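You operate a simulated robot arm through the tools that you are given. There is no shell and no other tool. Be economical: measure what you need, move in short steps, check, and stop when the job is done.

You are at the controls of a simulated robot arm. One attempt, no reset.

## Task
Put the blue measuring cup from the long bench with a white top on the panel bench and the green measuring cup on the shelf under the bench with a dark top. Take the gold weight and put it on the flat green block. Put one of the bolts from the long bench on top of the rubber block. Shut the grey drawer. Take the carton from the rigging shelf and put it on the clear panel. Take the green carton on the end of the finishing bench and put it away on the long bench. Put the orange clip on the shelf under the duct stand. Take the red strap bracket from the electrics bench and put it on the shelf under the engine bench. Take the silver weight on the long plywood table and put it away on the bench with the cable winch. Take the white sanding block and put it on the shelf under the rigging bench. Put the orange air filter on the shelf under the bench with a dark top. Put the blue bracket that says "D3" from the long bench with a white top on top of the spare pulley and the blue bracket labelled "D2" on the shelf under the panel bench. Do these in any order. Set down upright: measuring cup, bolt, carton, orange clip, orange air filter, blue bracket.

It is judged by the outcome, as a careful person would: the job done as asked, and still so three seconds after it is handed in. It fails if anything else is knocked over, pushed out of place, dropped, spilled or broken.

## Robot
A 6-joint arm with a two-finger parallel gripper on a trunk, on a base that drives. Base frame: it is fixed to the floor where the robot stands at the start and does not move with it; the origin is under the middle of the robot, x ahead of it, y to its left, z up; the surface under the hand at the start is at about z = 880. Units: mm, rad, N and s.
With the tool pointing down near the work surface it reaches from about 300 to 700 mm from the robot's upright axis, wherever it stands. Its first joint turns from -2.897 to 2.897 rad. Places, roughly: bench with the cable winch [600, 600, 900]; blue bracket [750, -1750, 1000]; bolt (3x3x8 cm) [400, 3700, 900]; bolt (3x4x8 cm) [400, 4600, 900]; bolt (4x5x8 cm) [400, 4100, 900]; carton [-2500, 0, 1250]; clear panel (21x15x2 cm) [600, 3000, 900]; flat green block (8x6x2 cm) [400, 3000, 900]; gold weight [500, 0, 1000]; green carton [-1500, -1750, 1000]; grey drawer [-2200, 5000, 800]; long bench [600, 3100, 800]; measuring cup [500, -250, 1000]; orange air filter (8x8x8 cm) [400, -2300, 900]; orange clip (4x7x8 cm) [-2400, -2500, 700]; panel bench [-1600, -2200, 800]; rubber block (12x6x5 cm) [400, 4000, 900]; shelf under the bench with a dark top [600, -2600, 300]; shelf under the duct stand [-3000, -2200, 300]; shelf under the engine bench [-5800, 200, 300]; shelf under the panel bench [-1600, -2200, 300]; shelf under the rigging bench [-2600, 600, 400]; silver weight [-6750, -2500, 750]; spare pulley (10x10x4 cm) [400, -1300, 900]; strap bracket [-7000, -4250, 1000]; white sanding block [-5750, -2500, 750]. Payload 4.1 kg.
Tool frame: the origin (TCP) lies between the finger pads and is the grasp point; the fingertips stand 23 mm ahead of it; z points along the fingers, y is the line along which they close. Largest opening 94 mm; finger width 38, thickness 10; the body of the gripper, 54 by 96 mm, starts 39 mm behind the TCP.
Orientation is told as [roll, pitch, yaw] about the base's x, y, z axes, in that order, counted from this pose: with the fingers straight down and closing along the base's y, the tool's x points along the base's -x, its y along +y and its z along -z.

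## Interface
- The arm moves only by the tool servo_tool. Its argument "moves" is a list of rows, each an object of numbers (a shift or turn left out is 0, a gripper value left out holds the last): "claw": the closure in counts, from 0 (fully open) to 255 (shut); "tx", "ty", "tz": the shift along the tool's x, y, z in m; "rx", "ry", "rz": the turn, a rotation vector about the tool's x, y, z in rad. In form: [{"claw": .., "tx": .., "ty": .., "tz": .., "rx": .., "ry": .., "rz": ..}, ...]. A call has 1 to 12 rows; each row is the pose to reach, as a shift and turn from the pose commanded when the call began, along the tool's axes at that moment. A row lasts 0.2 s, in which the tool goes at most 50 mm and 0.15 rad; a call with a longer step from one row to the next is refused whole, and so is a gripper value outside its range. Where a pose cannot be reached the arm comes as near as it can. A force on the tool above 40 N (or 10 N above the force at the start of the call, whichever is more), or a blocked arm, ends the call early, and 0.2 s more pass. Each finger travels about 45 mm/s and halts on what it meets, pressing with about 39 N; the grip force reading is that of the motor and also rises with nothing between the fingers. The clock runs only during rows and for 0.2 s after the last one: add rows that repeat a pose to give the fingers time. It gives the time, the measured TCP pose, the force on the tool (base axes), the opening and the grip force at its end, in the units of the frame above (readings bear some noise), with the torque about the TCP (base axes, N m) and any sound that the robot's microphone picked up, and new pictures: "show" is both (left out), scene, wrist or none.
- Cameras (640 x 400 px; columns grow to the right, rows downward): "scene" is now at [22.2, 152.5, 1490.2]; the picture's right is [-0.17, -0.99, 0.00], its down [-0.65, 0.11, -0.75] and it looks along [0.74, -0.13, -0.66] (base axes); focal length 247 px, centre (320, 200). "wrist" rides on the gripper at [86, 16, -74] in the tool frame; the picture's right is [-0.18, 0.98, 0.00], its down [-0.58, -0.11, -0.81] and it looks along [-0.79, -0.15, 0.59] (tool axes); focal length 243 px, centre (320, 200). There is no depth. A picture from a camera that has moved, and an enlarged one, comes with that camera's place and axes in the base frame and with its lens.
- raise_lower(by): slides the trunk up (or, below 0, down) by that many mm; the arm and the scene camera ride with it, the base frame stays. It gives what a move gives, with no picture.
- drive_base(legs): drives the robot by 1 to 6 legs, each [ahead, turn to the left] in mm and rad, along the robot's own axes; the way and the turn of a leg run together, so that a leg with both is an arc; at most 1500 mm and 3.142 rad a leg. The arm and the cameras ride along, it lands a little off, and it stops where it bumps. It gives what a move gives, and a new picture of the scene camera.
- aim_head(pan, tilt): turns the head with the scene camera to pan (to the left, within 2.705 rad either way) and tilt (down, from -0.506 to 1.204), counted from straight ahead of the robot. It gives what a move gives, and a new picture of the scene camera.
- enlarge(camera, box): a new picture of the part [left, top, right, bottom] of that camera's present view, enlarged. No time passes.
- job_done(): hands the job in; it is judged then, once.

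Go step by step. Nothing tells you exact positions but the pictures and the camera data: compare them with the known pose of the tool, close in by small moves and look again before you grip or let go. The budget is 598 turns and 360 pictures, counting those below and the enlarged ones. Unless the task says otherwise, let go and move clear before handing in, and close with one line.

The tools are called after "Emit:" as a command line: name --argument value ..., lists and objects as JSON in quotes. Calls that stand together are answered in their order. servo_tool: Moves the arm, as the interface text tells. Its arguments: {"type":"object","properties":{"moves":{"type":"array"},"show":{"type":"string","enum":["both","scene","wrist","none"]}},"required":["moves"]} The other tools are called the same way: raise_lower (by) slides the trunk up or down; drive_base (legs) drives the base; aim_head (pan, tilt) turns the head that bears the scene camera; enlarge (camera, box) takes an enlarged picture of a part of a camera's view; job_done () hands the job in.

At the start:

```text
time: 0.0
position: [449.4, -56.9, 1173.5]
tcp_rot: [0.001, 0.001, 0.0]
wrist_force: [0.3, -0.2, 0.1]
wrist_torque: [0.02, -0.01, 0.02]
gripper_width: 94.2
finger_force: 0.0
trunk travel left (down, up): [-450.0, 140.0]
robot x, y, heading: [-0.4, 1.6, 0.003]
head pan, tilt: [-0.169, 0.726]
```

scene: 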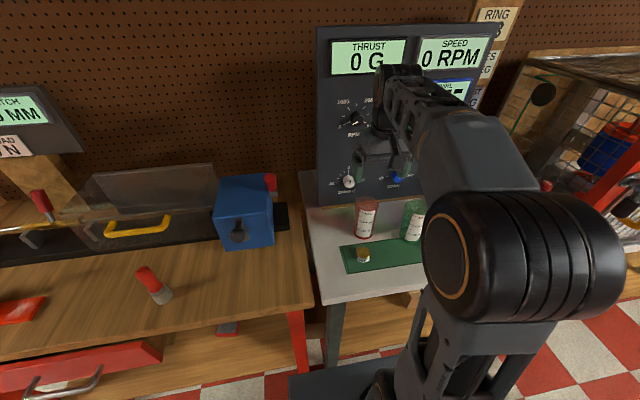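
wrist: 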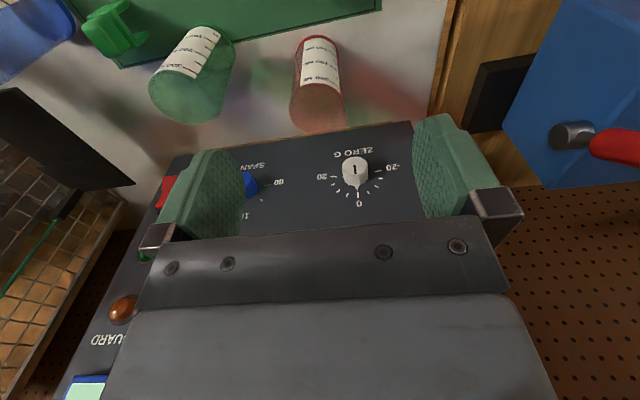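

I see the white-topped bench with the gold weight on a green tray almost under the hand, with red and green cups behind it. I'll take a closer look before moving.

Emit:
enlarge --camera "scene" --box '[320, 180, 460, 290]'

Emit:
aim_head --pan -0.7 --tilt 0.6

Emit:
aim_head --pan 0.6 --tilt 0.6

```text
3.64 times, centred on (390, 235) of scene
camera zoom: at [22.2, 152.5, 1490.2], right [-0.17, -0.99, 0.0], down [-0.65, 0.11, -0.75], along [0.74, -0.13, -0.66], focal length 899 px, centre (66, 73)
```

zoom: 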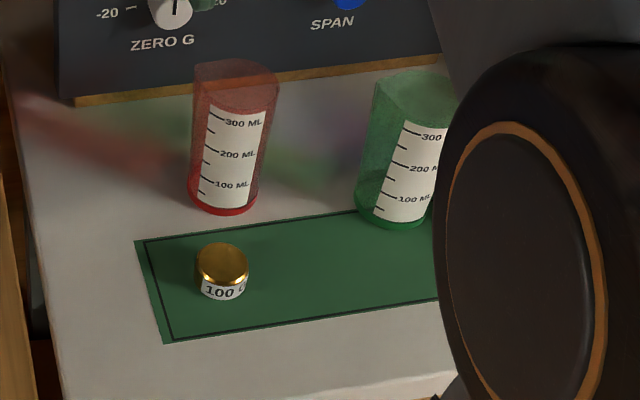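

```text
time: 0.9
position: [450.1, -57.3, 1174.5]
tcp_rot: [0.001, -0.001, 0.0]
wrist_force: [-0.8, -0.3, -0.4]
wrist_torque: [-0.02, -0.03, 0.0]
gripper_width: 93.9
finger_force: 0.1
trunk travel left (down, up): [-450.0, 140.0]
robot x, y, heading: [1.9, -0.8, -0.005]
head pan, tilt: [-0.7, 0.6]
camera scene: at [7.1, 109.8, 1501.0], right [-0.64, -0.77, 0.0], down [-0.43, 0.36, -0.82], along [0.63, -0.53, -0.57], focal length 247 px, centre (320, 200)
```

scene: 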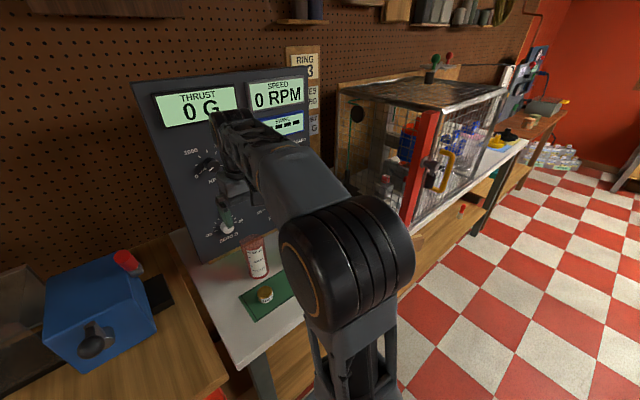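

```text
time: 2.4
position: [450.1, -57.6, 1174.5]
tcp_rot: [0.001, 0.001, 0.001]
wrist_force: [-0.1, -0.2, -1.1]
wrist_torque: [0.03, 0.0, 0.0]
gripper_width: 94.0
finger_force: 0.0
trunk travel left (down, up): [-450.0, 140.0]
robot x, y, heading: [-2.9, -0.7, 0.004]
head pan, tilt: [0.6, 0.6]
camera scene: at [12.4, 216.5, 1501.0], right [0.56, -0.83, 0.0], down [-0.47, -0.32, -0.83], along [0.68, 0.47, -0.56], focal length 247 px, centre (320, 200)
```

scene: 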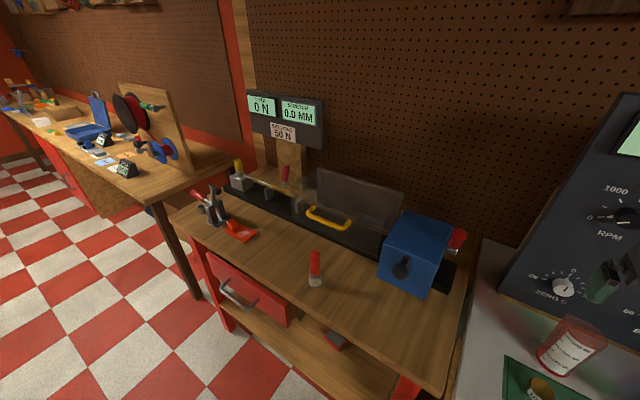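

The weight is at about (428, -48, 900). I'll lower the open hand above it and look through the wrist camera.

Emit:
servo_tool --moves '[{"claw": 0, "tx": 0.01, "ty": 0.005, "tz": 0.04}, {"tx": 0.022, "ty": 0.0095, "tz": 0.08}, {"tx": 0.022, "ty": 0.0095, "tz": 0.12}, {"tx": 0.022, "ty": 0.0095, "tz": 0.16}, {"tx": 0.022, "ty": 0.0095, "tz": 0.19}, {"tx": 0.022, "ty": 0.0095, "tz": 0.19}]' --show "wrist"

Emit:
aim_head --pan -0.169 --tilt 0.85

```text
time: 3.8
position: [425.9, -48.1, 985.2]
tcp_rot: [0.0, -0.001, 0.0]
wrist_force: [-0.1, 0.2, -0.6]
wrist_torque: [0.0, -0.06, 0.04]
gripper_width: 93.9
finger_force: 0.1
trunk travel left (down, up): [-450.0, 140.0]
robot x, y, heading: [0.8, 1.6, -0.005]
head pan, tilt: [0.6, 0.6]
camera wrist: at [339.9, -32.5, 1059.9], right [0.18, 0.98, 0.0], down [0.58, -0.11, 0.81], along [0.79, -0.15, -0.59], focal length 243 px, centre (320, 200)
```

wrist: 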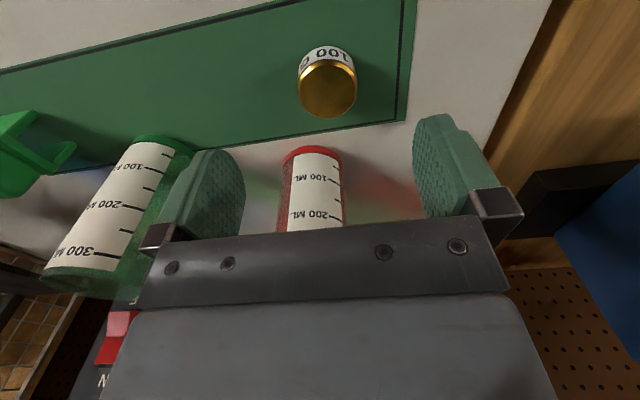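

```text
time: 4.9
position: [425.8, -48.2, 985.5]
tcp_rot: [0.0, 0.0, -0.001]
wrist_force: [-0.4, 0.2, 0.4]
wrist_torque: [0.01, 0.03, 0.03]
gripper_width: 93.7
finger_force: 0.1
trunk travel left (down, up): [-450.0, 140.0]
robot x, y, heading: [-0.2, -1.3, -0.001]
head pan, tilt: [-0.169, 0.85]
camera scene: at [16.6, 153.5, 1480.1], right [-0.17, -0.99, 0.0], down [-0.74, 0.13, -0.66], along [0.65, -0.11, -0.75], focal length 247 px, centre (320, 200)
```

scene: 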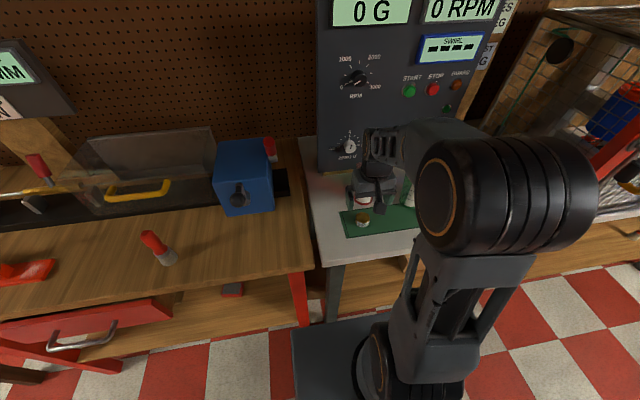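

Emit:
servo_tool --moves '[{"ty": 0.004, "tx": -0.001, "tz": 0.04}, {"ty": 0.004, "tx": -0.001, "tz": 0.07}, {"ty": 0.004, "tx": -0.001, "tz": 0.076}, {"ty": 0.004, "tx": -0.001, "tz": 0.076, "claw": 255}, {"ty": 0.004, "tx": -0.001, "tz": 0.076}, {"ty": 0.004, "tx": -0.001, "tz": 0.076}, {"ty": 0.004, "tx": -0.001, "tz": 0.076}, {"ty": 0.004, "tx": -0.001, "tz": 0.076}]' --show "wrist"

```text
time: 6.7
position: [426.7, -44.1, 910.1]
tcp_rot: [-0.001, 0.0, 0.0]
wrist_force: [-1.0, -0.5, 2.3]
wrist_torque: [0.02, 0.02, -0.03]
gripper_width: 40.4
finger_force: 39.5
trunk travel left (down, up): [-450.0, 140.0]
robot x, y, heading: [-0.5, 1.8, -0.003]
head pan, tilt: [-0.169, 0.85]
camera wrist: at [340.8, -28.4, 984.3], right [0.18, 0.98, 0.0], down [0.58, -0.11, 0.81], along [0.79, -0.15, -0.59], focal length 243 px, centre (320, 200)
```

wrist: 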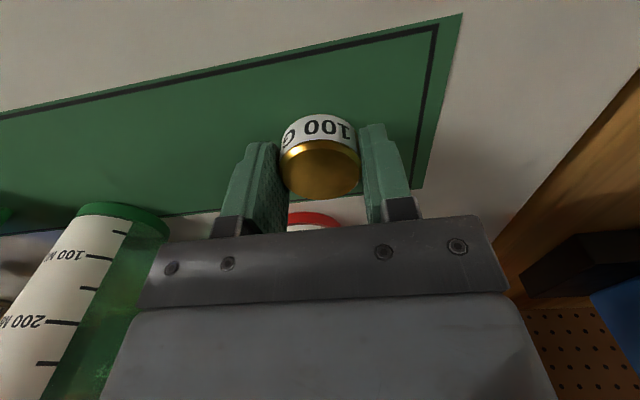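

The weight is held at 40 mm. I'll lift it, pull the hand in and look left along the lane toward the long bench.

Emit:
servo_tool --moves '[{"tz": -0.05}, {"tz": -0.1}, {"tz": -0.15}, {"tz": -0.2}, {"tz": -0.24}, {"tz": -0.25, "tx": 0.04}, {"tz": -0.25, "tx": 0.08}, {"tz": -0.25, "tx": 0.1}]' --show "none"

Emit:
aim_head --pan 1.3 --tilt 0.5

```text
time: 8.5
position: [327.9, -44.7, 1159.4]
tcp_rot: [0.0, 0.0, 0.001]
wrist_force: [0.1, -0.5, -1.7]
wrist_torque: [0.01, 0.02, -0.03]
gripper_width: 40.5
finger_force: 38.5
trunk travel left (down, up): [-450.0, 140.0]
robot x, y, heading: [-1.0, 0.8, 0.001]
head pan, tilt: [-0.169, 0.85]
```

```text
time: 10.1
position: [328.0, -44.7, 1158.0]
tcp_rot: [0.0, 0.0, 0.0]
wrist_force: [0.2, 0.0, -0.6]
wrist_torque: [0.02, -0.01, 0.02]
gripper_width: 40.5
finger_force: 38.8
trunk travel left (down, up): [-450.0, 140.0]
robot x, y, heading: [-4.7, -1.6, 0.003]
head pan, tilt: [1.3, 0.499]
camera scene: at [-36.1, 254.3, 1510.1], right [0.96, -0.27, 0.0], down [-0.13, -0.46, -0.88], along [0.24, 0.85, -0.48], focal length 247 px, centre (320, 200)
```

scene: 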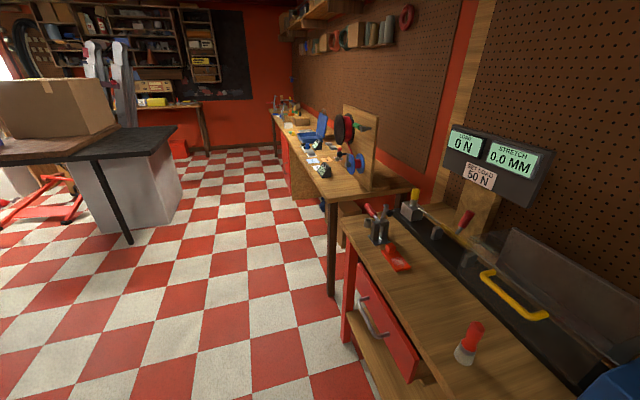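

The lane is clear. I'll back off a little, turn left and drive to y≈2900.

Emit:
drive_base --legs '[[-150, 0], [0, 1.571], [1450, 0], [1500, 0], [0, -1.571]]'

Emit:
aim_head --pan 0.0 --tilt 0.75

Emit:
aim_head --pan 0.7 --tilt 0.6

```text
time: 32.9
position: [260.0, 2903.2, 1157.9]
tcp_rot: [0.0, 0.0, 0.006]
wrist_force: [-0.5, 0.2, -0.8]
wrist_torque: [-0.02, -0.01, 0.01]
gripper_width: 40.8
finger_force: 39.0
trunk travel left (down, up): [-450.0, 140.0]
robot x, y, heading: [-70.6, 2948.5, 0.009]
head pan, tilt: [1.3, 0.499]
camera scene: at [-107.7, 3199.5, 1510.1], right [0.97, -0.26, 0.0], down [-0.12, -0.46, -0.88], along [0.23, 0.85, -0.48], focal length 247 px, centre (320, 200)
```

scene: 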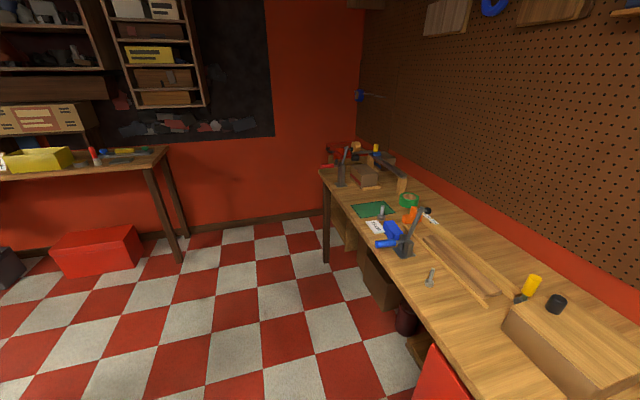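

```text
time: 34.3
position: [259.0, 2903.6, 1158.6]
tcp_rot: [0.001, -0.001, 0.007]
wrist_force: [0.8, 0.6, -1.8]
wrist_torque: [0.0, -0.04, 0.02]
gripper_width: 40.8
finger_force: 38.6
trunk travel left (down, up): [-450.0, 140.0]
robot x, y, heading: [-71.3, 2945.3, 0.005]
head pan, tilt: [0.0, 0.75]
camera scene: at [-48.5, 3112.3, 1488.1], right [0.01, -1.0, 0.0], down [-0.68, -0.01, -0.73], along [0.73, 0.01, -0.68], focal length 247 px, centre (320, 200)
```

scene: 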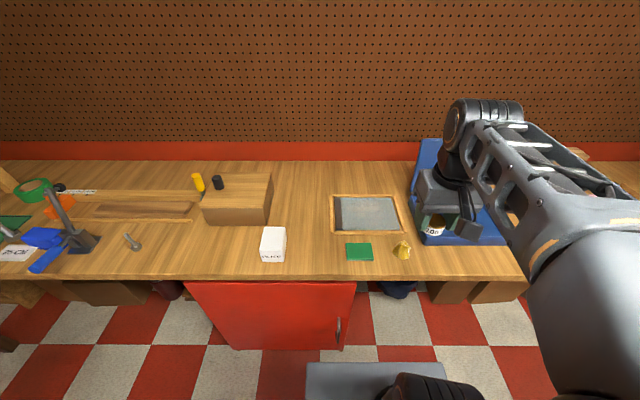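

```text
time: 35.4
position: [258.4, 2904.0, 1158.0]
tcp_rot: [0.0, 0.001, 0.007]
wrist_force: [0.3, 0.9, -1.1]
wrist_torque: [-0.04, -0.02, 0.0]
gripper_width: 40.6
finger_force: 39.2
trunk travel left (down, up): [-450.0, 140.0]
robot x, y, heading: [-69.1, 2947.6, 0.004]
head pan, tilt: [0.7, 0.6]
camera scene: at [-64.2, 3169.0, 1501.0], right [0.65, -0.76, 0.0], down [-0.43, -0.37, -0.82], along [0.63, 0.54, -0.57], focal length 247 px, centre (320, 200)
```

scene: 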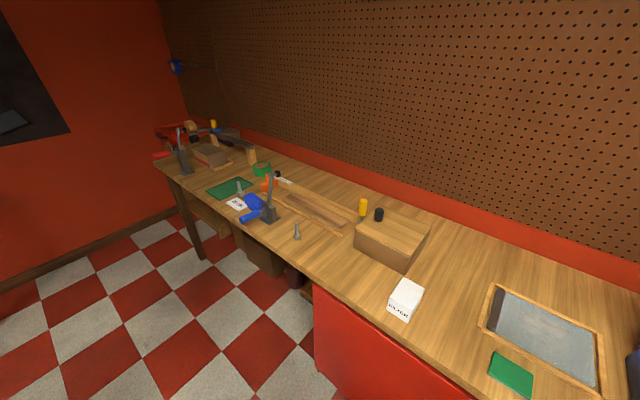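

The flat green block is at about (367, 3004) with the clear panel beyond it. I'll move the weight above the block and look with the wrist camera.

Emit:
servo_tool --moves '[{"tx": -0.03, "ty": 0.03}, {"tx": -0.06, "ty": 0.06}, {"tx": -0.09, "ty": 0.09, "tz": 0.02}, {"tx": -0.108, "ty": 0.1, "tz": 0.06}, {"tx": -0.108, "ty": 0.1, "tz": 0.1}, {"tx": -0.108, "ty": 0.1, "tz": 0.14}, {"tx": -0.108, "ty": 0.1, "tz": 0.16}, {"tx": -0.108, "ty": 0.1, "tz": 0.16}]' --show "wrist"

Emit:
aim_head --pan 0.0 --tilt 0.85

```text
time: 37.2
position: [365.9, 3004.4, 996.1]
tcp_rot: [0.0, 0.0, 0.008]
wrist_force: [0.1, 0.9, -0.8]
wrist_torque: [-0.05, 0.03, -0.04]
gripper_width: 40.7
finger_force: 39.1
trunk travel left (down, up): [-450.0, 140.0]
robot x, y, heading: [-70.4, 2945.3, 0.006]
head pan, tilt: [0.7, 0.6]
camera wrist: at [281.0, 3020.6, 1071.9], right [0.18, 0.98, 0.0], down [0.58, -0.1, 0.81], along [0.79, -0.14, -0.59], focal length 243 px, centre (320, 200)
```

wrist: 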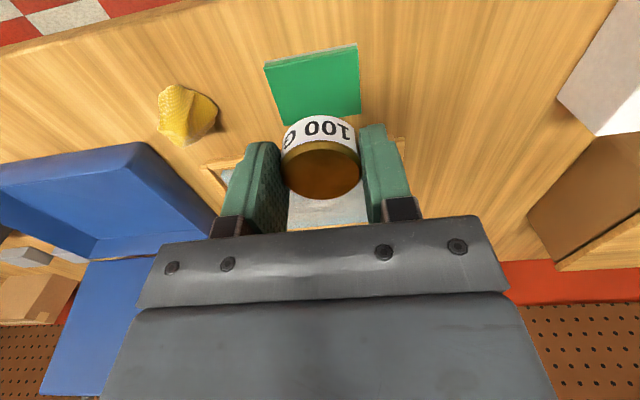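

```text
time: 38.3
position: [366.9, 3004.9, 997.7]
tcp_rot: [0.001, 0.0, 0.008]
wrist_force: [-0.1, -0.2, -1.4]
wrist_torque: [0.01, 0.01, 0.01]
gripper_width: 40.6
finger_force: 38.9
trunk travel left (down, up): [-450.0, 140.0]
robot x, y, heading: [-72.2, 2945.0, 0.005]
head pan, tilt: [0.0, 0.85]
camera scene: at [-53.1, 3112.3, 1480.1], right [0.01, -1.0, 0.0], down [-0.75, -0.01, -0.66], along [0.66, 0.01, -0.75], focal length 247 px, centre (320, 200)
```

scene: 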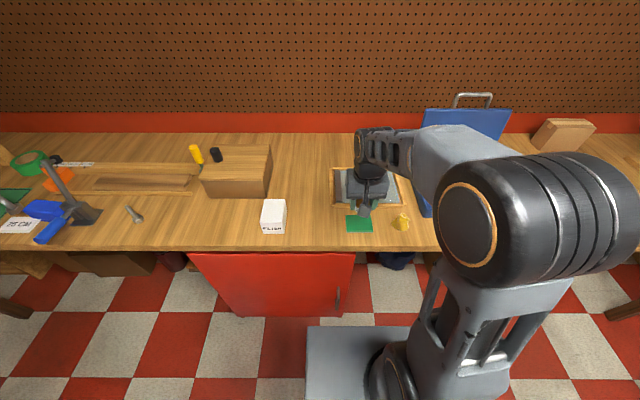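

From the block's apparent size its top is at z≈863 and centre (395, 2999). I'll move over it and lower, then check.

Emit:
servo_tool --moves '[{"tx": -0.028, "ty": -0.006, "tz": 0.03}, {"tx": -0.028, "ty": -0.006, "tz": 0.06}, {"tx": -0.028, "ty": -0.006, "tz": 0.09}, {"tx": -0.028, "ty": -0.006, "tz": 0.09}]' --show "wrist"

```text
time: 39.3
position: [396.0, 2998.9, 908.9]
tcp_rot: [0.0, 0.0, 0.009]
wrist_force: [-0.2, 0.2, -1.3]
wrist_torque: [-0.03, 0.05, -0.02]
gripper_width: 40.9
finger_force: 39.3
trunk travel left (down, up): [-450.0, 140.0]
robot x, y, heading: [-72.6, 2943.7, 0.013]
head pan, tilt: [0.0, 0.85]
camera wrist: at [309.8, 3014.9, 982.8], right [0.18, 0.98, 0.0], down [0.58, -0.1, 0.81], along [0.79, -0.14, -0.59], focal length 243 px, centre (320, 200)
```

wrist: 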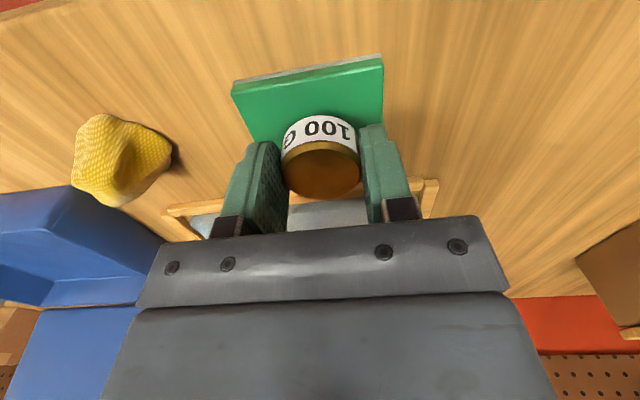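

Emit:
servo_tool --moves '[{"tx": -0.005, "ty": -0.001, "tz": 0.01}, {"tx": -0.005, "ty": -0.001, "tz": 0.016}, {"tx": -0.005, "ty": -0.001, "tz": 0.019}, {"tx": -0.005, "ty": -0.001, "tz": 0.022}, {"tx": -0.005, "ty": -0.001, "tz": 0.022}]' --show "wrist"

```text
time: 40.2
position: [401.1, 2997.7, 892.6]
tcp_rot: [0.0, -0.012, 0.006]
wrist_force: [-3.8, -1.4, 19.9]
wrist_torque: [-0.07, 0.28, 0.02]
gripper_width: 40.6
finger_force: 38.4
trunk travel left (down, up): [-450.0, 140.0]
robot x, y, heading: [-70.1, 2944.7, 0.005]
head pan, tilt: [0.0, 0.85]
stopped in row 4: the force on the tool passed its limit at 44 N (the readings are from after the stop); the commanded pose is now the measured one
camera wrist: at [314.6, 3013.3, 966.4], right [0.18, 0.98, 0.0], down [0.57, -0.11, 0.81], along [0.8, -0.14, -0.58], focal length 243 px, centre (320, 200)
```

wrist: 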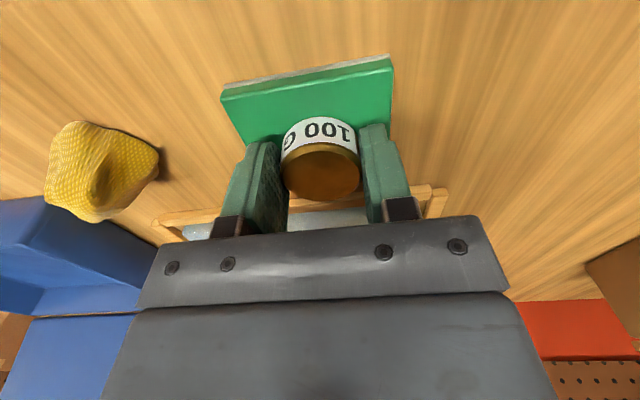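

Contact with the block: the weight rests on it. I'll release gently and rise.

Emit:
servo_tool --moves '[{"claw": 110, "tz": -0.002}, {"claw": 100, "tz": -0.002}, {"claw": 80, "tz": -0.002}, {"claw": 80, "tz": -0.002}, {"claw": 80, "tz": -0.04}, {"claw": 80, "tz": -0.09}]' --show "wrist"

```text
time: 41.6
position: [401.3, 3000.2, 979.8]
tcp_rot: [-0.001, -0.007, 0.007]
wrist_force: [0.3, 0.2, -0.5]
wrist_torque: [0.01, -0.02, -0.01]
gripper_width: 64.7
finger_force: 0.0
trunk travel left (down, up): [-450.0, 140.0]
robot x, y, heading: [-69.8, 2942.5, 0.006]
head pan, tilt: [0.0, 0.85]
camera wrist: at [314.3, 3015.8, 1054.5], right [0.18, 0.98, 0.0], down [0.58, -0.11, 0.81], along [0.8, -0.14, -0.59], focal length 243 px, centre (320, 200)
```

wrist: 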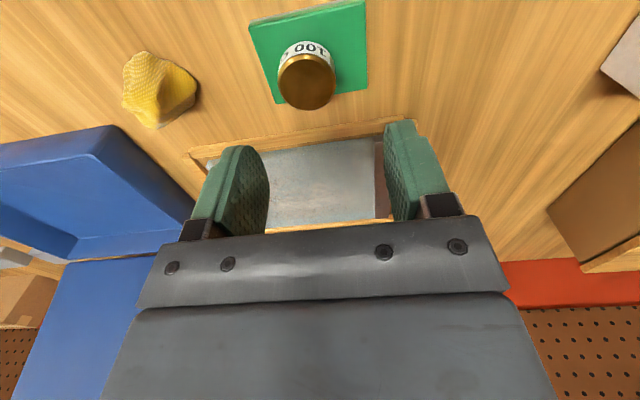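

Gold weight is placed. I'll tuck the hand and drive on to the bolts and the rubber block near y≈3900.

Emit:
servo_tool --moves '[{"tz": -0.05, "claw": 0}, {"tz": -0.1}, {"tz": -0.15}, {"tz": -0.18, "tx": 0.03}, {"tz": -0.18, "tx": 0.07}]' --show "none"

Emit:
drive_base --legs '[[-100, 0], [0, 1.571], [950, 0], [0, -1.571]]'

Emit:
enlarge --camera "scene" --box '[160, 100, 480, 300]'

```text
time: 42.8
position: [329.0, 2997.6, 1160.5]
tcp_rot: [0.0, -0.008, 0.007]
wrist_force: [0.2, 0.0, -0.2]
wrist_torque: [0.03, 0.01, 0.0]
gripper_width: 94.1
finger_force: 0.1
trunk travel left (down, up): [-450.0, 140.0]
robot x, y, heading: [-67.6, 2945.1, 0.003]
head pan, tilt: [0.0, 0.85]
```

```text
time: 56.2
position: [202.8, 3977.1, 1160.5]
tcp_rot: [0.001, -0.007, 0.061]
wrist_force: [0.3, -0.8, -0.3]
wrist_torque: [-0.04, -0.01, 0.01]
gripper_width: 93.8
finger_force: 0.1
trunk travel left (down, up): [-450.0, 140.0]
robot x, y, heading: [-192.6, 3903.3, 0.063]
head pan, tilt: [0.0, 0.85]
camera scene: at [-185.8, 4072.3, 1480.1], right [0.06, -1.0, 0.0], down [-0.75, -0.05, -0.66], along [0.66, 0.04, -0.75], focal length 247 px, centre (320, 200)
```

scene: 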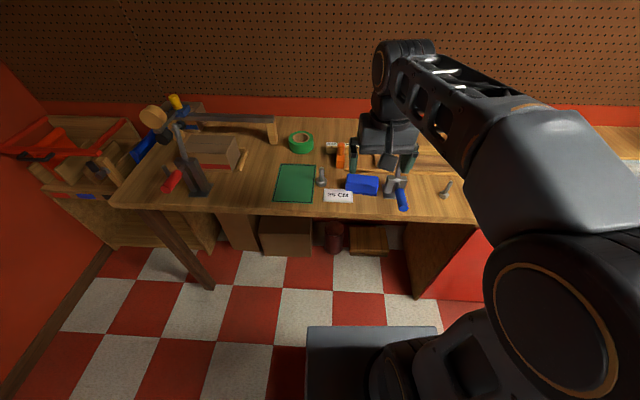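

```text
2.00 times, centred on (320, 200) of scene
camera zoom: at [-185.8, 4072.3, 1480.1], right [0.06, -1.0, 0.0], down [-0.75, -0.05, -0.66], along [0.66, 0.04, -0.75], focal length 494 px, centre (320, 200)
```

zoom: 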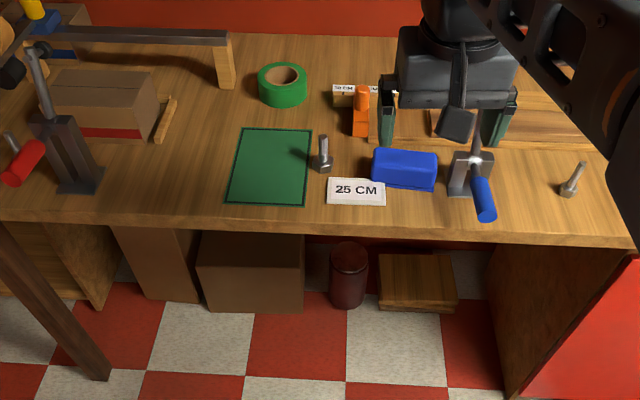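

The blue block beside the clamp is the rubber block, with an upright bolt at about (445, 4107). I'll straighten up, drive a bit nearer and look closer.

Emit:
drive_base --legs '[[100, -0.06]]'

Emit:
enlarge --camera "scene" --box '[240, 120, 432, 240]'

```text
time: 57.3
position: [309.1, 3956.6, 1160.1]
tcp_rot: [-0.001, -0.009, -0.001]
wrist_force: [0.7, -0.2, 0.1]
wrist_torque: [-0.01, 0.05, 0.03]
gripper_width: 93.6
finger_force: 0.1
trunk travel left (down, up): [-450.0, 140.0]
robot x, y, heading: [-89.1, 3907.5, 0.001]
head pan, tilt: [0.0, 0.85]
camera scene: at [-73.6, 4074.9, 1480.1], right [0.0, -1.0, 0.0], down [-0.75, 0.0, -0.66], along [0.66, 0.0, -0.75], focal length 247 px, centre (320, 200)
```

scene: 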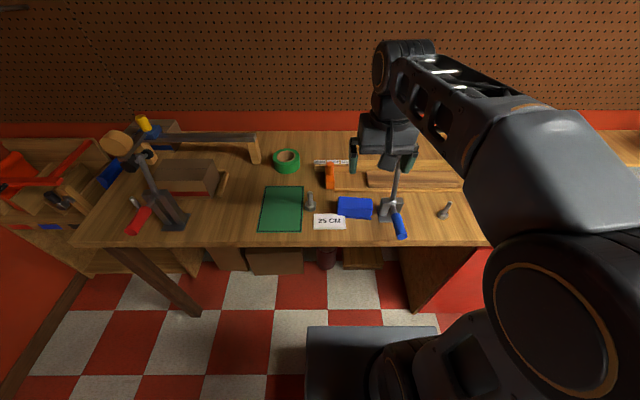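

```text
3.33 times, centred on (336, 180) of scene
camera zoom: at [-73.6, 4074.9, 1480.1], right [0.0, -1.0, 0.0], down [-0.75, 0.0, -0.66], along [0.66, 0.0, -0.75], focal length 824 px, centre (267, 267)
```

zoom: 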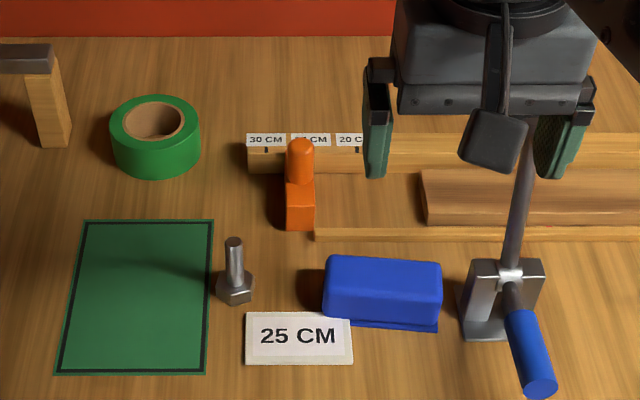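

Bolt at (448, 4106), top ≈926, bench ≈848. I'll move over it and check with the wrist camera.

Emit:
servo_tool --moves '[{"tx": -0.035, "ty": 0.035}, {"tx": -0.07, "ty": 0.07}, {"tx": -0.1, "ty": 0.1}, {"tx": -0.13, "ty": 0.13, "tz": 0.02}, {"tx": -0.139, "ty": 0.149, "tz": 0.06}, {"tx": -0.139, "ty": 0.149, "tz": 0.1}, {"tx": -0.139, "ty": 0.149, "tz": 0.14}, {"tx": -0.139, "ty": 0.149, "tz": 0.16}, {"tx": -0.139, "ty": 0.149, "tz": 0.16}]' --show "wrist"

```text
time: 59.3
position: [448.8, 4106.6, 1001.5]
tcp_rot: [0.0, -0.008, 0.0]
wrist_force: [-0.1, -0.4, -0.1]
wrist_torque: [0.01, 0.01, 0.01]
gripper_width: 94.0
finger_force: 0.1
trunk travel left (down, up): [-450.0, 140.0]
robot x, y, heading: [-89.1, 3909.0, 0.002]
head pan, tilt: [0.0, 0.85]
camera wrist: at [362.5, 4121.8, 1075.5], right [0.18, 0.98, 0.0], down [0.57, -0.11, 0.81], along [0.8, -0.15, -0.58], focal length 243 px, centre (320, 200)
```

wrist: 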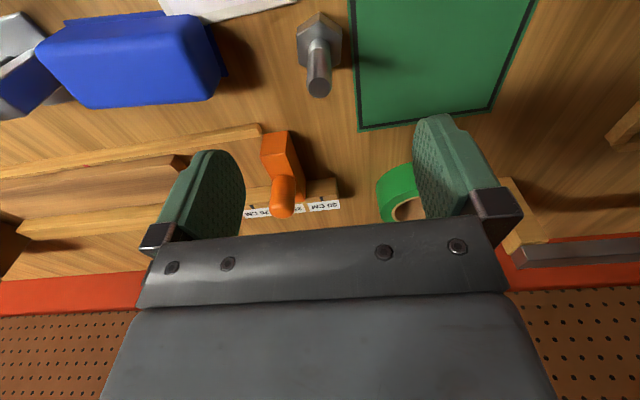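

Emit:
servo_tool --moves '[{"ty": -0.001, "tz": 0.04}, {"ty": -0.001, "tz": 0.08}, {"ty": -0.001, "tz": 0.097}, {"ty": -0.001, "tz": 0.097, "claw": 255}, {"ty": -0.001, "tz": 0.097}, {"ty": -0.001, "tz": 0.097}, {"ty": -0.001, "tz": 0.097}, {"ty": -0.001, "tz": 0.097}, {"ty": -0.001, "tz": 0.097}, {"ty": -0.001, "tz": 0.097}]' --show "wrist"

```text
time: 61.5
position: [450.4, 4104.4, 902.6]
tcp_rot: [0.0, -0.008, -0.001]
wrist_force: [0.3, 1.2, 0.8]
wrist_torque: [-0.03, -0.01, 0.0]
gripper_width: 16.7
finger_force: 38.4
trunk travel left (down, up): [-450.0, 140.0]
robot x, y, heading: [-92.0, 3909.3, -0.0]
head pan, tilt: [0.0, 0.85]
camera wrist: at [362.4, 4120.7, 977.1], right [0.18, 0.98, 0.0], down [0.57, -0.11, 0.81], along [0.8, -0.15, -0.58], focal length 243 px, centre (320, 200)
```

wrist: 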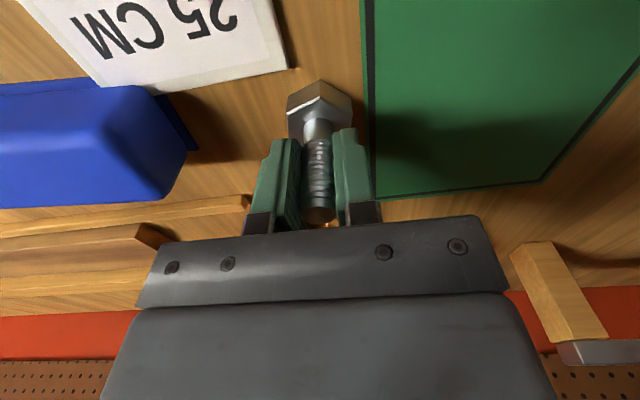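

Emit:
servo_tool --moves '[{"tz": -0.04}, {"tz": -0.08}, {"tz": -0.1}, {"tz": -0.1, "tx": 0.01, "ty": -0.04}, {"tz": -0.1, "tx": 0.025, "ty": -0.08}, {"tz": -0.1, "tx": 0.025, "ty": -0.12}, {"tz": -0.1, "tx": 0.025, "ty": -0.138}, {"tz": -0.1, "tx": 0.025, "ty": -0.138}]' --show "both"

```text
time: 63.3
position: [423.4, 3965.3, 1004.0]
tcp_rot: [-0.001, -0.008, 0.0]
wrist_force: [0.4, -0.1, -2.5]
wrist_torque: [0.01, -0.01, -0.01]
gripper_width: 16.8
finger_force: 38.9
trunk travel left (down, up): [-450.0, 140.0]
robot x, y, heading: [-93.6, 3910.8, -0.001]
head pan, tilt: [0.0, 0.85]
camera scene: at [-73.9, 4074.9, 1480.1], right [0.0, -1.0, 0.0], down [-0.75, 0.0, -0.66], along [0.66, 0.0, -0.75], focal length 247 px, centre (320, 200)
camera wrist: at [337.0, 3980.5, 1077.7], right [0.18, 0.98, 0.0], down [0.57, -0.11, 0.81], along [0.8, -0.15, -0.59], focal length 243 px, centre (320, 200)
```

scene: 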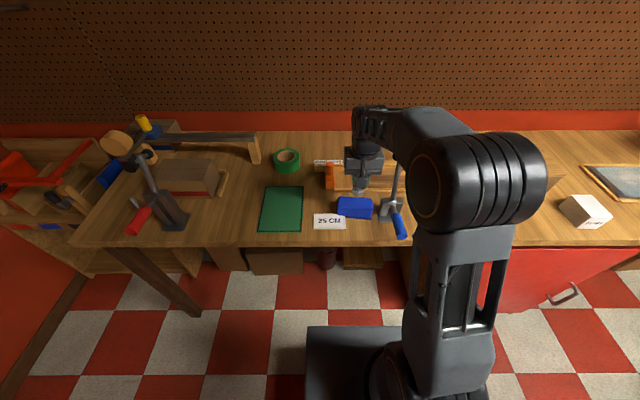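
wrist: 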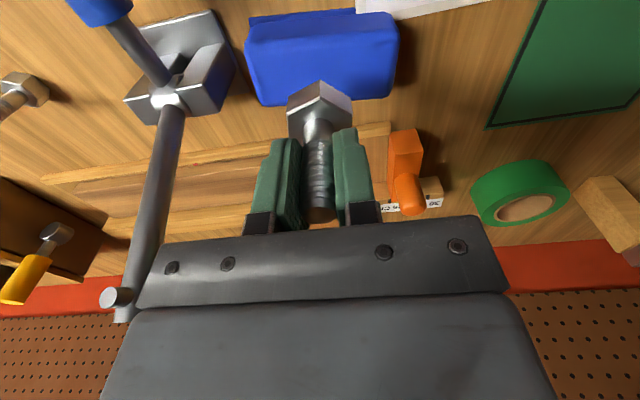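

The bolt is centred over the rubber block, whose top is at z≈898. I'll lower until it touches.

Emit:
servo_tool --moves '[{"tz": 0.03}, {"tz": 0.042}, {"tz": 0.046}, {"tz": 0.049}, {"tz": 0.052}, {"tz": 0.055}, {"tz": 0.058}]' --show "wrist"

```text
time: 64.9
position: [424.6, 3966.4, 949.0]
tcp_rot: [0.003, -0.015, 0.0]
wrist_force: [1.3, -1.3, 31.8]
wrist_torque: [-0.51, 0.01, 0.15]
gripper_width: 16.1
finger_force: 39.2
trunk travel left (down, up): [-450.0, 140.0]
robot x, y, heading: [-88.8, 3907.6, -0.001]
head pan, tilt: [0.0, 0.85]
camera wrist: at [336.4, 3982.7, 1022.6], right [0.18, 0.98, 0.0], down [0.57, -0.11, 0.82], along [0.8, -0.15, -0.58], focal length 243 px, centre (320, 200)
```

wrist: 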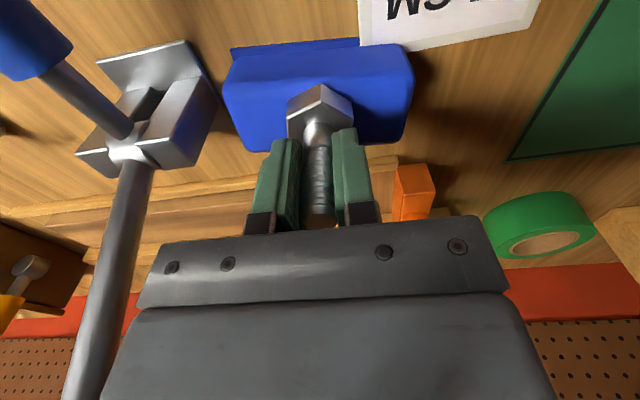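

It's resting on the block. I'll ease off slightly, open partway and rise.

Emit:
servo_tool --moves '[{"tz": -0.002, "claw": 255}, {"tz": -0.002, "claw": 190}, {"tz": -0.002, "claw": 150}, {"tz": -0.002, "claw": 110}, {"tz": -0.002}, {"tz": -0.002}, {"tz": -0.04}, {"tz": -0.09}, {"tz": -0.13}]' --show "wrist"

```text
time: 66.9
position: [423.2, 3967.7, 1078.2]
tcp_rot: [0.0, -0.006, 0.0]
wrist_force: [0.0, 0.0, -0.5]
wrist_torque: [-0.03, 0.02, 0.04]
gripper_width: 53.5
finger_force: 0.1
trunk travel left (down, up): [-450.0, 140.0]
robot x, y, heading: [-90.3, 3907.3, 0.003]
head pan, tilt: [0.0, 0.85]
camera wrist: at [335.8, 3983.7, 1152.9], right [0.18, 0.98, 0.0], down [0.58, -0.11, 0.81], along [0.8, -0.15, -0.59], focal length 243 px, centre (320, 200)
```

wrist: 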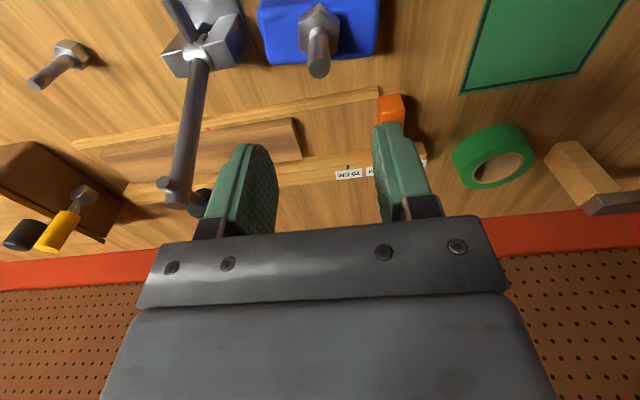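

The bolt stands on the block. Now for the drawer: I'll tuck, back off, turn left and look.

Emit:
servo_tool --moves '[{"tz": -0.04}, {"tz": -0.08, "claw": 0}, {"tz": -0.09, "tx": 0.04}, {"tz": -0.09, "tx": 0.08}, {"tz": -0.09, "tx": 0.11}]' --show "none"

Emit:
drive_base --legs '[[-200, 0], [0, 1.571], [0, 0.8]]'

Emit:
aim_head --pan -0.3 --tilt 0.4

```text
time: 68.1
position: [311.7, 3964.9, 1164.5]
tcp_rot: [0.0, -0.008, -0.001]
wrist_force: [0.2, 0.0, -0.1]
wrist_torque: [-0.03, -0.01, -0.02]
gripper_width: 93.9
finger_force: 0.1
trunk travel left (down, up): [-450.0, 140.0]
robot x, y, heading: [-94.8, 3906.5, -0.002]
head pan, tilt: [0.0, 0.85]
```

```text
time: 75.6
position: [-616.0, 4155.1, 1165.0]
tcp_rot: [-0.001, -0.009, 2.355]
wrist_force: [-0.5, -0.2, 0.2]
wrist_torque: [0.01, 0.03, 0.01]
gripper_width: 93.7
finger_force: 0.0
trunk travel left (down, up): [-450.0, 140.0]
robot x, y, heading: [-296.7, 3907.3, 2.36]
head pan, tilt: [0.0, 0.85]
camera scene: at [-422.7, 3803.5, 1480.1], right [0.71, 0.71, 0.0], down [0.53, -0.53, -0.66], along [-0.47, 0.47, -0.75], focal length 247 px, centre (320, 200)
```

scene: 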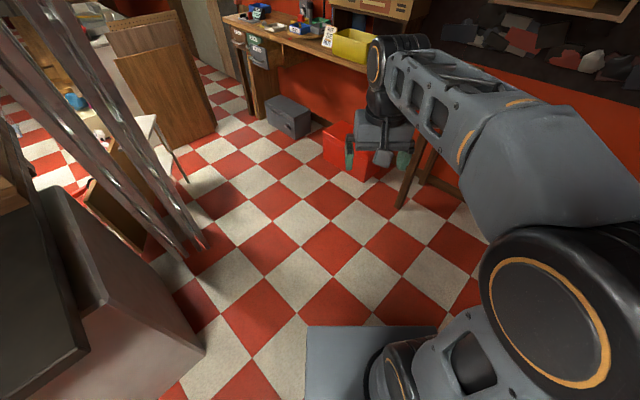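

```text
time: 76.5
position: [-615.0, 4154.1, 1164.7]
tcp_rot: [0.0, -0.009, 2.354]
wrist_force: [0.3, -0.5, 1.3]
wrist_torque: [0.01, 0.01, 0.01]
gripper_width: 94.3
finger_force: 0.1
trunk travel left (down, up): [-450.0, 140.0]
robot x, y, heading: [-291.2, 3910.9, 2.359]
head pan, tilt: [-0.3, 0.4]
camera scene: at [-410.6, 3830.2, 1519.2], right [0.88, 0.47, 0.0], down [0.18, -0.34, -0.92], along [-0.43, 0.81, -0.39], focal length 247 px, centre (320, 200)
```

scene: 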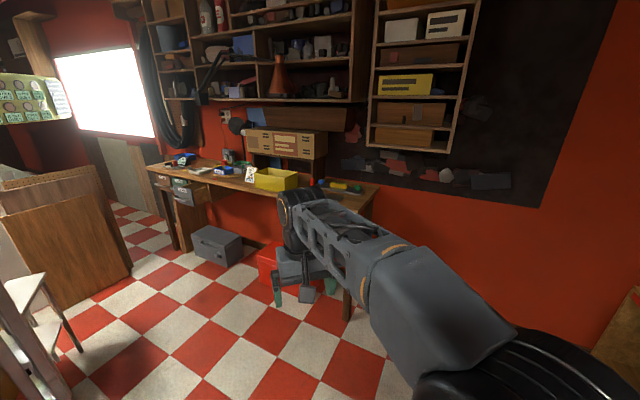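

Emit:
enlarge --camera "scene" --box '[136, 140, 296, 240]'

```text
4.00 times, centred on (216, 190) of scene
camera zoom: at [-410.6, 3830.2, 1519.2], right [0.88, 0.47, 0.0], down [0.18, -0.34, -0.92], along [-0.43, 0.81, -0.39], focal length 989 px, centre (736, 240)
```

zoom: 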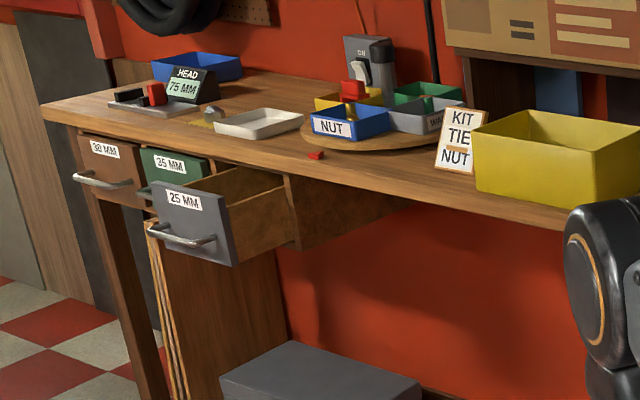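

The grey "25 MM" drawer stands open at the left end of the desk, its face near (-2215, 4940). I'll drive to about (-2050, 4520) and face the desk.

Emit:
drive_base --legs '[[0, 0.43], [930, 0], [900, 0], [0, -1.22]]'

Emit:
aim_head --pan 0.0 --tilt 0.85

```text
time: 90.0
position: [-2040.0, 4965.7, 1165.2]
tcp_rot: [-0.001, -0.008, 1.558]
wrist_force: [-0.9, -0.4, -2.2]
wrist_torque: [0.0, -0.01, 0.01]
gripper_width: 93.9
finger_force: 0.0
trunk travel left (down, up): [-450.0, 140.0]
robot x, y, heading: [-1990.7, 4558.2, 1.564]
head pan, tilt: [-0.3, 0.4]
camera scene: at [-2128.8, 4591.3, 1519.3], right [0.95, -0.31, 0.0], down [-0.12, -0.37, -0.92], along [0.28, 0.88, -0.39], focal length 247 px, centre (320, 200)
```

scene: 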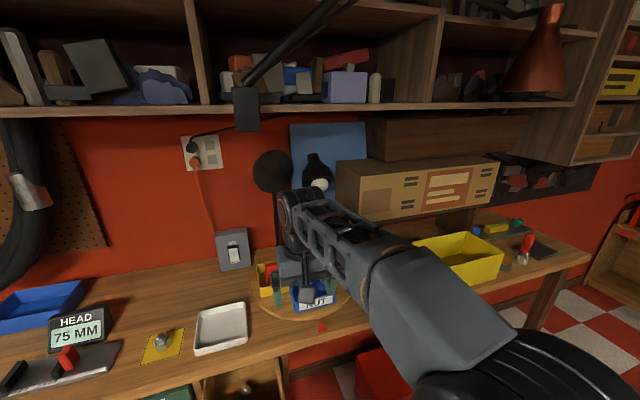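

```text
time: 90.8
position: [-2040.3, 4965.3, 1165.9]
tcp_rot: [0.002, -0.009, 1.558]
wrist_force: [0.6, -0.2, 0.5]
wrist_torque: [0.01, 0.01, 0.0]
gripper_width: 94.1
finger_force: 0.1
trunk travel left (down, up): [-450.0, 140.0]
robot x, y, heading: [-1992.4, 4562.0, 1.558]
head pan, tilt: [0.0, 0.85]
camera scene: at [-2156.4, 4581.4, 1480.2], right [1.0, -0.01, 0.0], down [-0.01, -0.75, -0.66], along [0.01, 0.66, -0.75], focal length 247 px, centre (320, 200)
```

scene: 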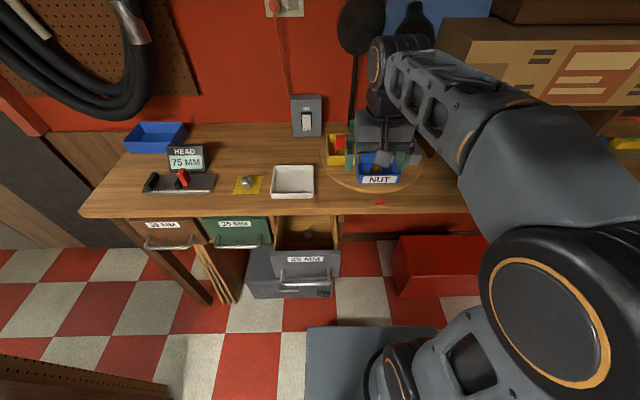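

The drawer face is at about y=4915, z≈780, x≈-2194. I'll close the fingers, tilt the tool forward, place it in front of the drawer, and then lower the trunk.

Emit:
servo_tool --moves '[{"claw": 255, "tx": 0.024, "ty": 0.025, "ry": -0.13}, {"tx": 0.048, "ty": 0.05, "ry": -0.26}, {"tx": 0.072, "ty": 0.076, "ry": -0.4}, {"tx": 0.096, "ty": 0.1, "ry": -0.53}, {"tx": 0.12, "ty": 0.127, "ry": -0.66}, {"tx": 0.145, "ty": 0.154, "ry": -0.8}, {"tx": 0.145, "ty": 0.154, "ry": -0.8}]' --show "none"

Emit:
raise_lower --by -250

Emit:
aim_head --pan 0.0 --tilt 0.85

```text
time: 92.5
position: [-2196.9, 4821.8, 1164.5]
tcp_rot: [-0.001, -0.81, 1.557]
wrist_force: [-0.5, 0.7, -0.3]
wrist_torque: [0.0, 0.03, -0.01]
gripper_width: 0.1
finger_force: 38.9
trunk travel left (down, up): [-450.0, 140.0]
robot x, y, heading: [-1991.1, 4562.6, 1.558]
head pan, tilt: [0.0, 0.85]
```

```text
time: 95.0
position: [-2195.7, 4821.4, 914.5]
tcp_rot: [0.001, -0.808, 1.558]
wrist_force: [0.1, -0.5, -0.5]
wrist_torque: [0.0, 0.0, 0.02]
gripper_width: 0.2
finger_force: 39.0
trunk travel left (down, up): [-200.0, 390.0]
robot x, y, heading: [-1992.0, 4561.9, 1.557]
head pan, tilt: [0.0, 0.85]
```

```text
time: 95.6
position: [-2194.9, 4821.8, 914.9]
tcp_rot: [-0.001, -0.809, 1.557]
wrist_force: [-0.6, 0.0, -0.2]
wrist_torque: [0.01, 0.03, 0.01]
gripper_width: 0.0
finger_force: 39.5
trunk travel left (down, up): [-200.0, 390.0]
robot x, y, heading: [-1989.6, 4560.7, 1.561]
head pan, tilt: [0.0, 0.85]
camera scene: at [-2156.4, 4581.3, 1230.1], right [1.0, -0.01, 0.0], down [-0.01, -0.75, -0.66], along [0.01, 0.66, -0.75], focal length 247 px, centre (320, 200)
```

scene: 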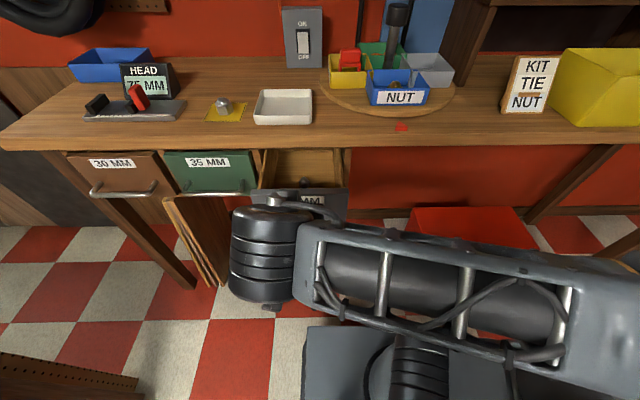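

Top of the drawer face is at z≈845, y≈4935, and the desk edge at y≈5063. I'll lower the tip to z≈815 and push forward in small steps.

Emit:
servo_tool --moves '[{"tx": 0.0307, "tz": 0.0293}, {"tx": 0.0615, "tz": 0.0587}, {"tx": 0.0408, "tz": 0.0804}, {"tx": 0.0201, "tz": 0.1021}, {"tx": -0.0006, "tz": 0.1239}, {"tx": -0.0144, "tz": 0.1384}, {"tx": -0.0282, "tz": 0.1528}, {"tx": -0.042, "tz": 0.1673}, {"tx": -0.042, "tz": 0.1673}]' --show "scene"

```text
time: 97.6
position: [-2192.2, 4972.3, 831.7]
tcp_rot: [0.0, -0.808, 1.558]
wrist_force: [0.1, 0.1, 0.2]
wrist_torque: [-0.01, 0.0, -0.02]
gripper_width: 0.0
finger_force: 39.0
trunk travel left (down, up): [-200.0, 390.0]
robot x, y, heading: [-1991.6, 4560.4, 1.555]
head pan, tilt: [0.0, 0.85]
camera scene: at [-2156.5, 4581.4, 1230.1], right [1.0, -0.01, 0.0], down [-0.01, -0.75, -0.66], along [0.01, 0.66, -0.75], focal length 247 px, centre (320, 200)
```

scene: 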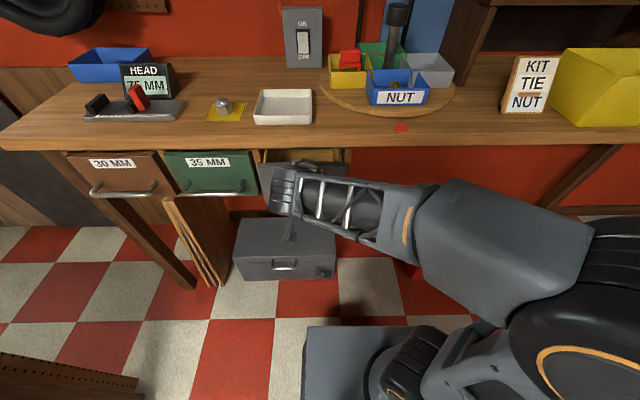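

The drawer is sliding in. I'll keep pushing until it stops.

Emit:
servo_tool --moves '[{"tx": -0.0138, "tz": 0.0145}, {"tx": -0.0276, "tz": 0.029}, {"tx": -0.0345, "tz": 0.0362}, {"tx": -0.0414, "tz": 0.0434}, {"tx": -0.0483, "tz": 0.0507}, {"tx": -0.0552, "tz": 0.0579}, {"tx": -0.0621, "tz": 0.0652}, {"tx": -0.069, "tz": 0.0724}, {"tx": -0.069, "tz": 0.0724}]' --show "scene"

```text
time: 98.5
position: [-2191.5, 5016.5, 828.9]
tcp_rot: [0.001, -0.805, 1.556]
wrist_force: [7.4, -27.3, 12.3]
wrist_torque: [0.3, -0.02, -0.15]
gripper_width: 0.0
finger_force: 38.7
trunk travel left (down, up): [-200.0, 390.0]
robot x, y, heading: [-1991.3, 4558.5, 1.559]
head pan, tilt: [0.0, 0.85]
stopped in row 4: the force on the tool passed its limit at 55 N (the readings are from after the stop); the commanded pose is now the measured one
camera scene: at [-2155.6, 4576.8, 1230.6], right [1.0, -0.01, 0.0], down [-0.01, -0.75, -0.66], along [0.01, 0.66, -0.75], focal length 247 px, centre (320, 200)
```

scene: 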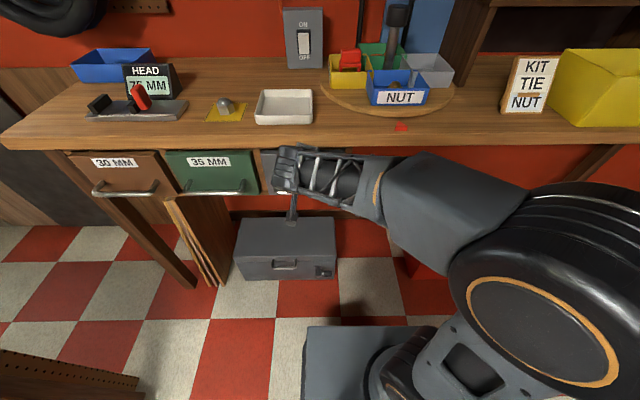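

Firm stop: the drawer looks shut. I'll draw back and check.

Emit:
servo_tool --moves '[{"tx": 0.0345, "tz": -0.0362}, {"tx": 0.069, "tz": -0.0724}, {"tx": 0.1035, "tz": -0.1086}, {"tx": 0.138, "tz": -0.1448}]' --show "none"

Emit:
raise_lower --by 250

Emit:
aim_head --pan 0.0 --tilt 0.9

```text
time: 99.5
position: [-2194.8, 4819.3, 828.9]
tcp_rot: [-0.002, -0.801, 1.557]
wrist_force: [0.6, -0.6, -0.2]
wrist_torque: [0.0, 0.02, 0.0]
gripper_width: 0.0
finger_force: 39.1
trunk travel left (down, up): [-200.0, 390.0]
robot x, y, heading: [-1988.9, 4563.0, 1.564]
head pan, tilt: [0.0, 0.85]
```

```text
time: 102.1
position: [-2194.4, 4820.4, 1078.7]
tcp_rot: [0.0, -0.801, 1.557]
wrist_force: [0.2, 0.6, -0.5]
wrist_torque: [0.03, 0.0, 0.01]
gripper_width: 0.0
finger_force: 39.3
trunk travel left (down, up): [-450.0, 140.0]
robot x, y, heading: [-1986.6, 4560.0, 1.557]
head pan, tilt: [0.0, 0.85]
```

```text
time: 102.7
position: [-2194.7, 4820.1, 1079.9]
tcp_rot: [0.0, -0.801, 1.558]
wrist_force: [-1.1, 0.3, 0.0]
wrist_torque: [0.04, 0.0, 0.02]
gripper_width: 0.1
finger_force: 39.1
trunk travel left (down, up): [-450.0, 140.0]
robot x, y, heading: [-1988.9, 4560.1, 1.558]
head pan, tilt: [0.0, 0.901]
camera scene: at [-2156.5, 4577.8, 1476.2], right [1.0, -0.01, 0.0], down [-0.01, -0.78, -0.62], along [0.01, 0.62, -0.78], focal length 247 px, centre (320, 200)
```

scene: 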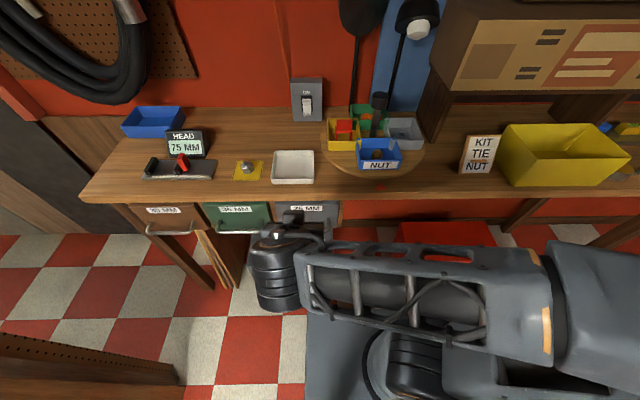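

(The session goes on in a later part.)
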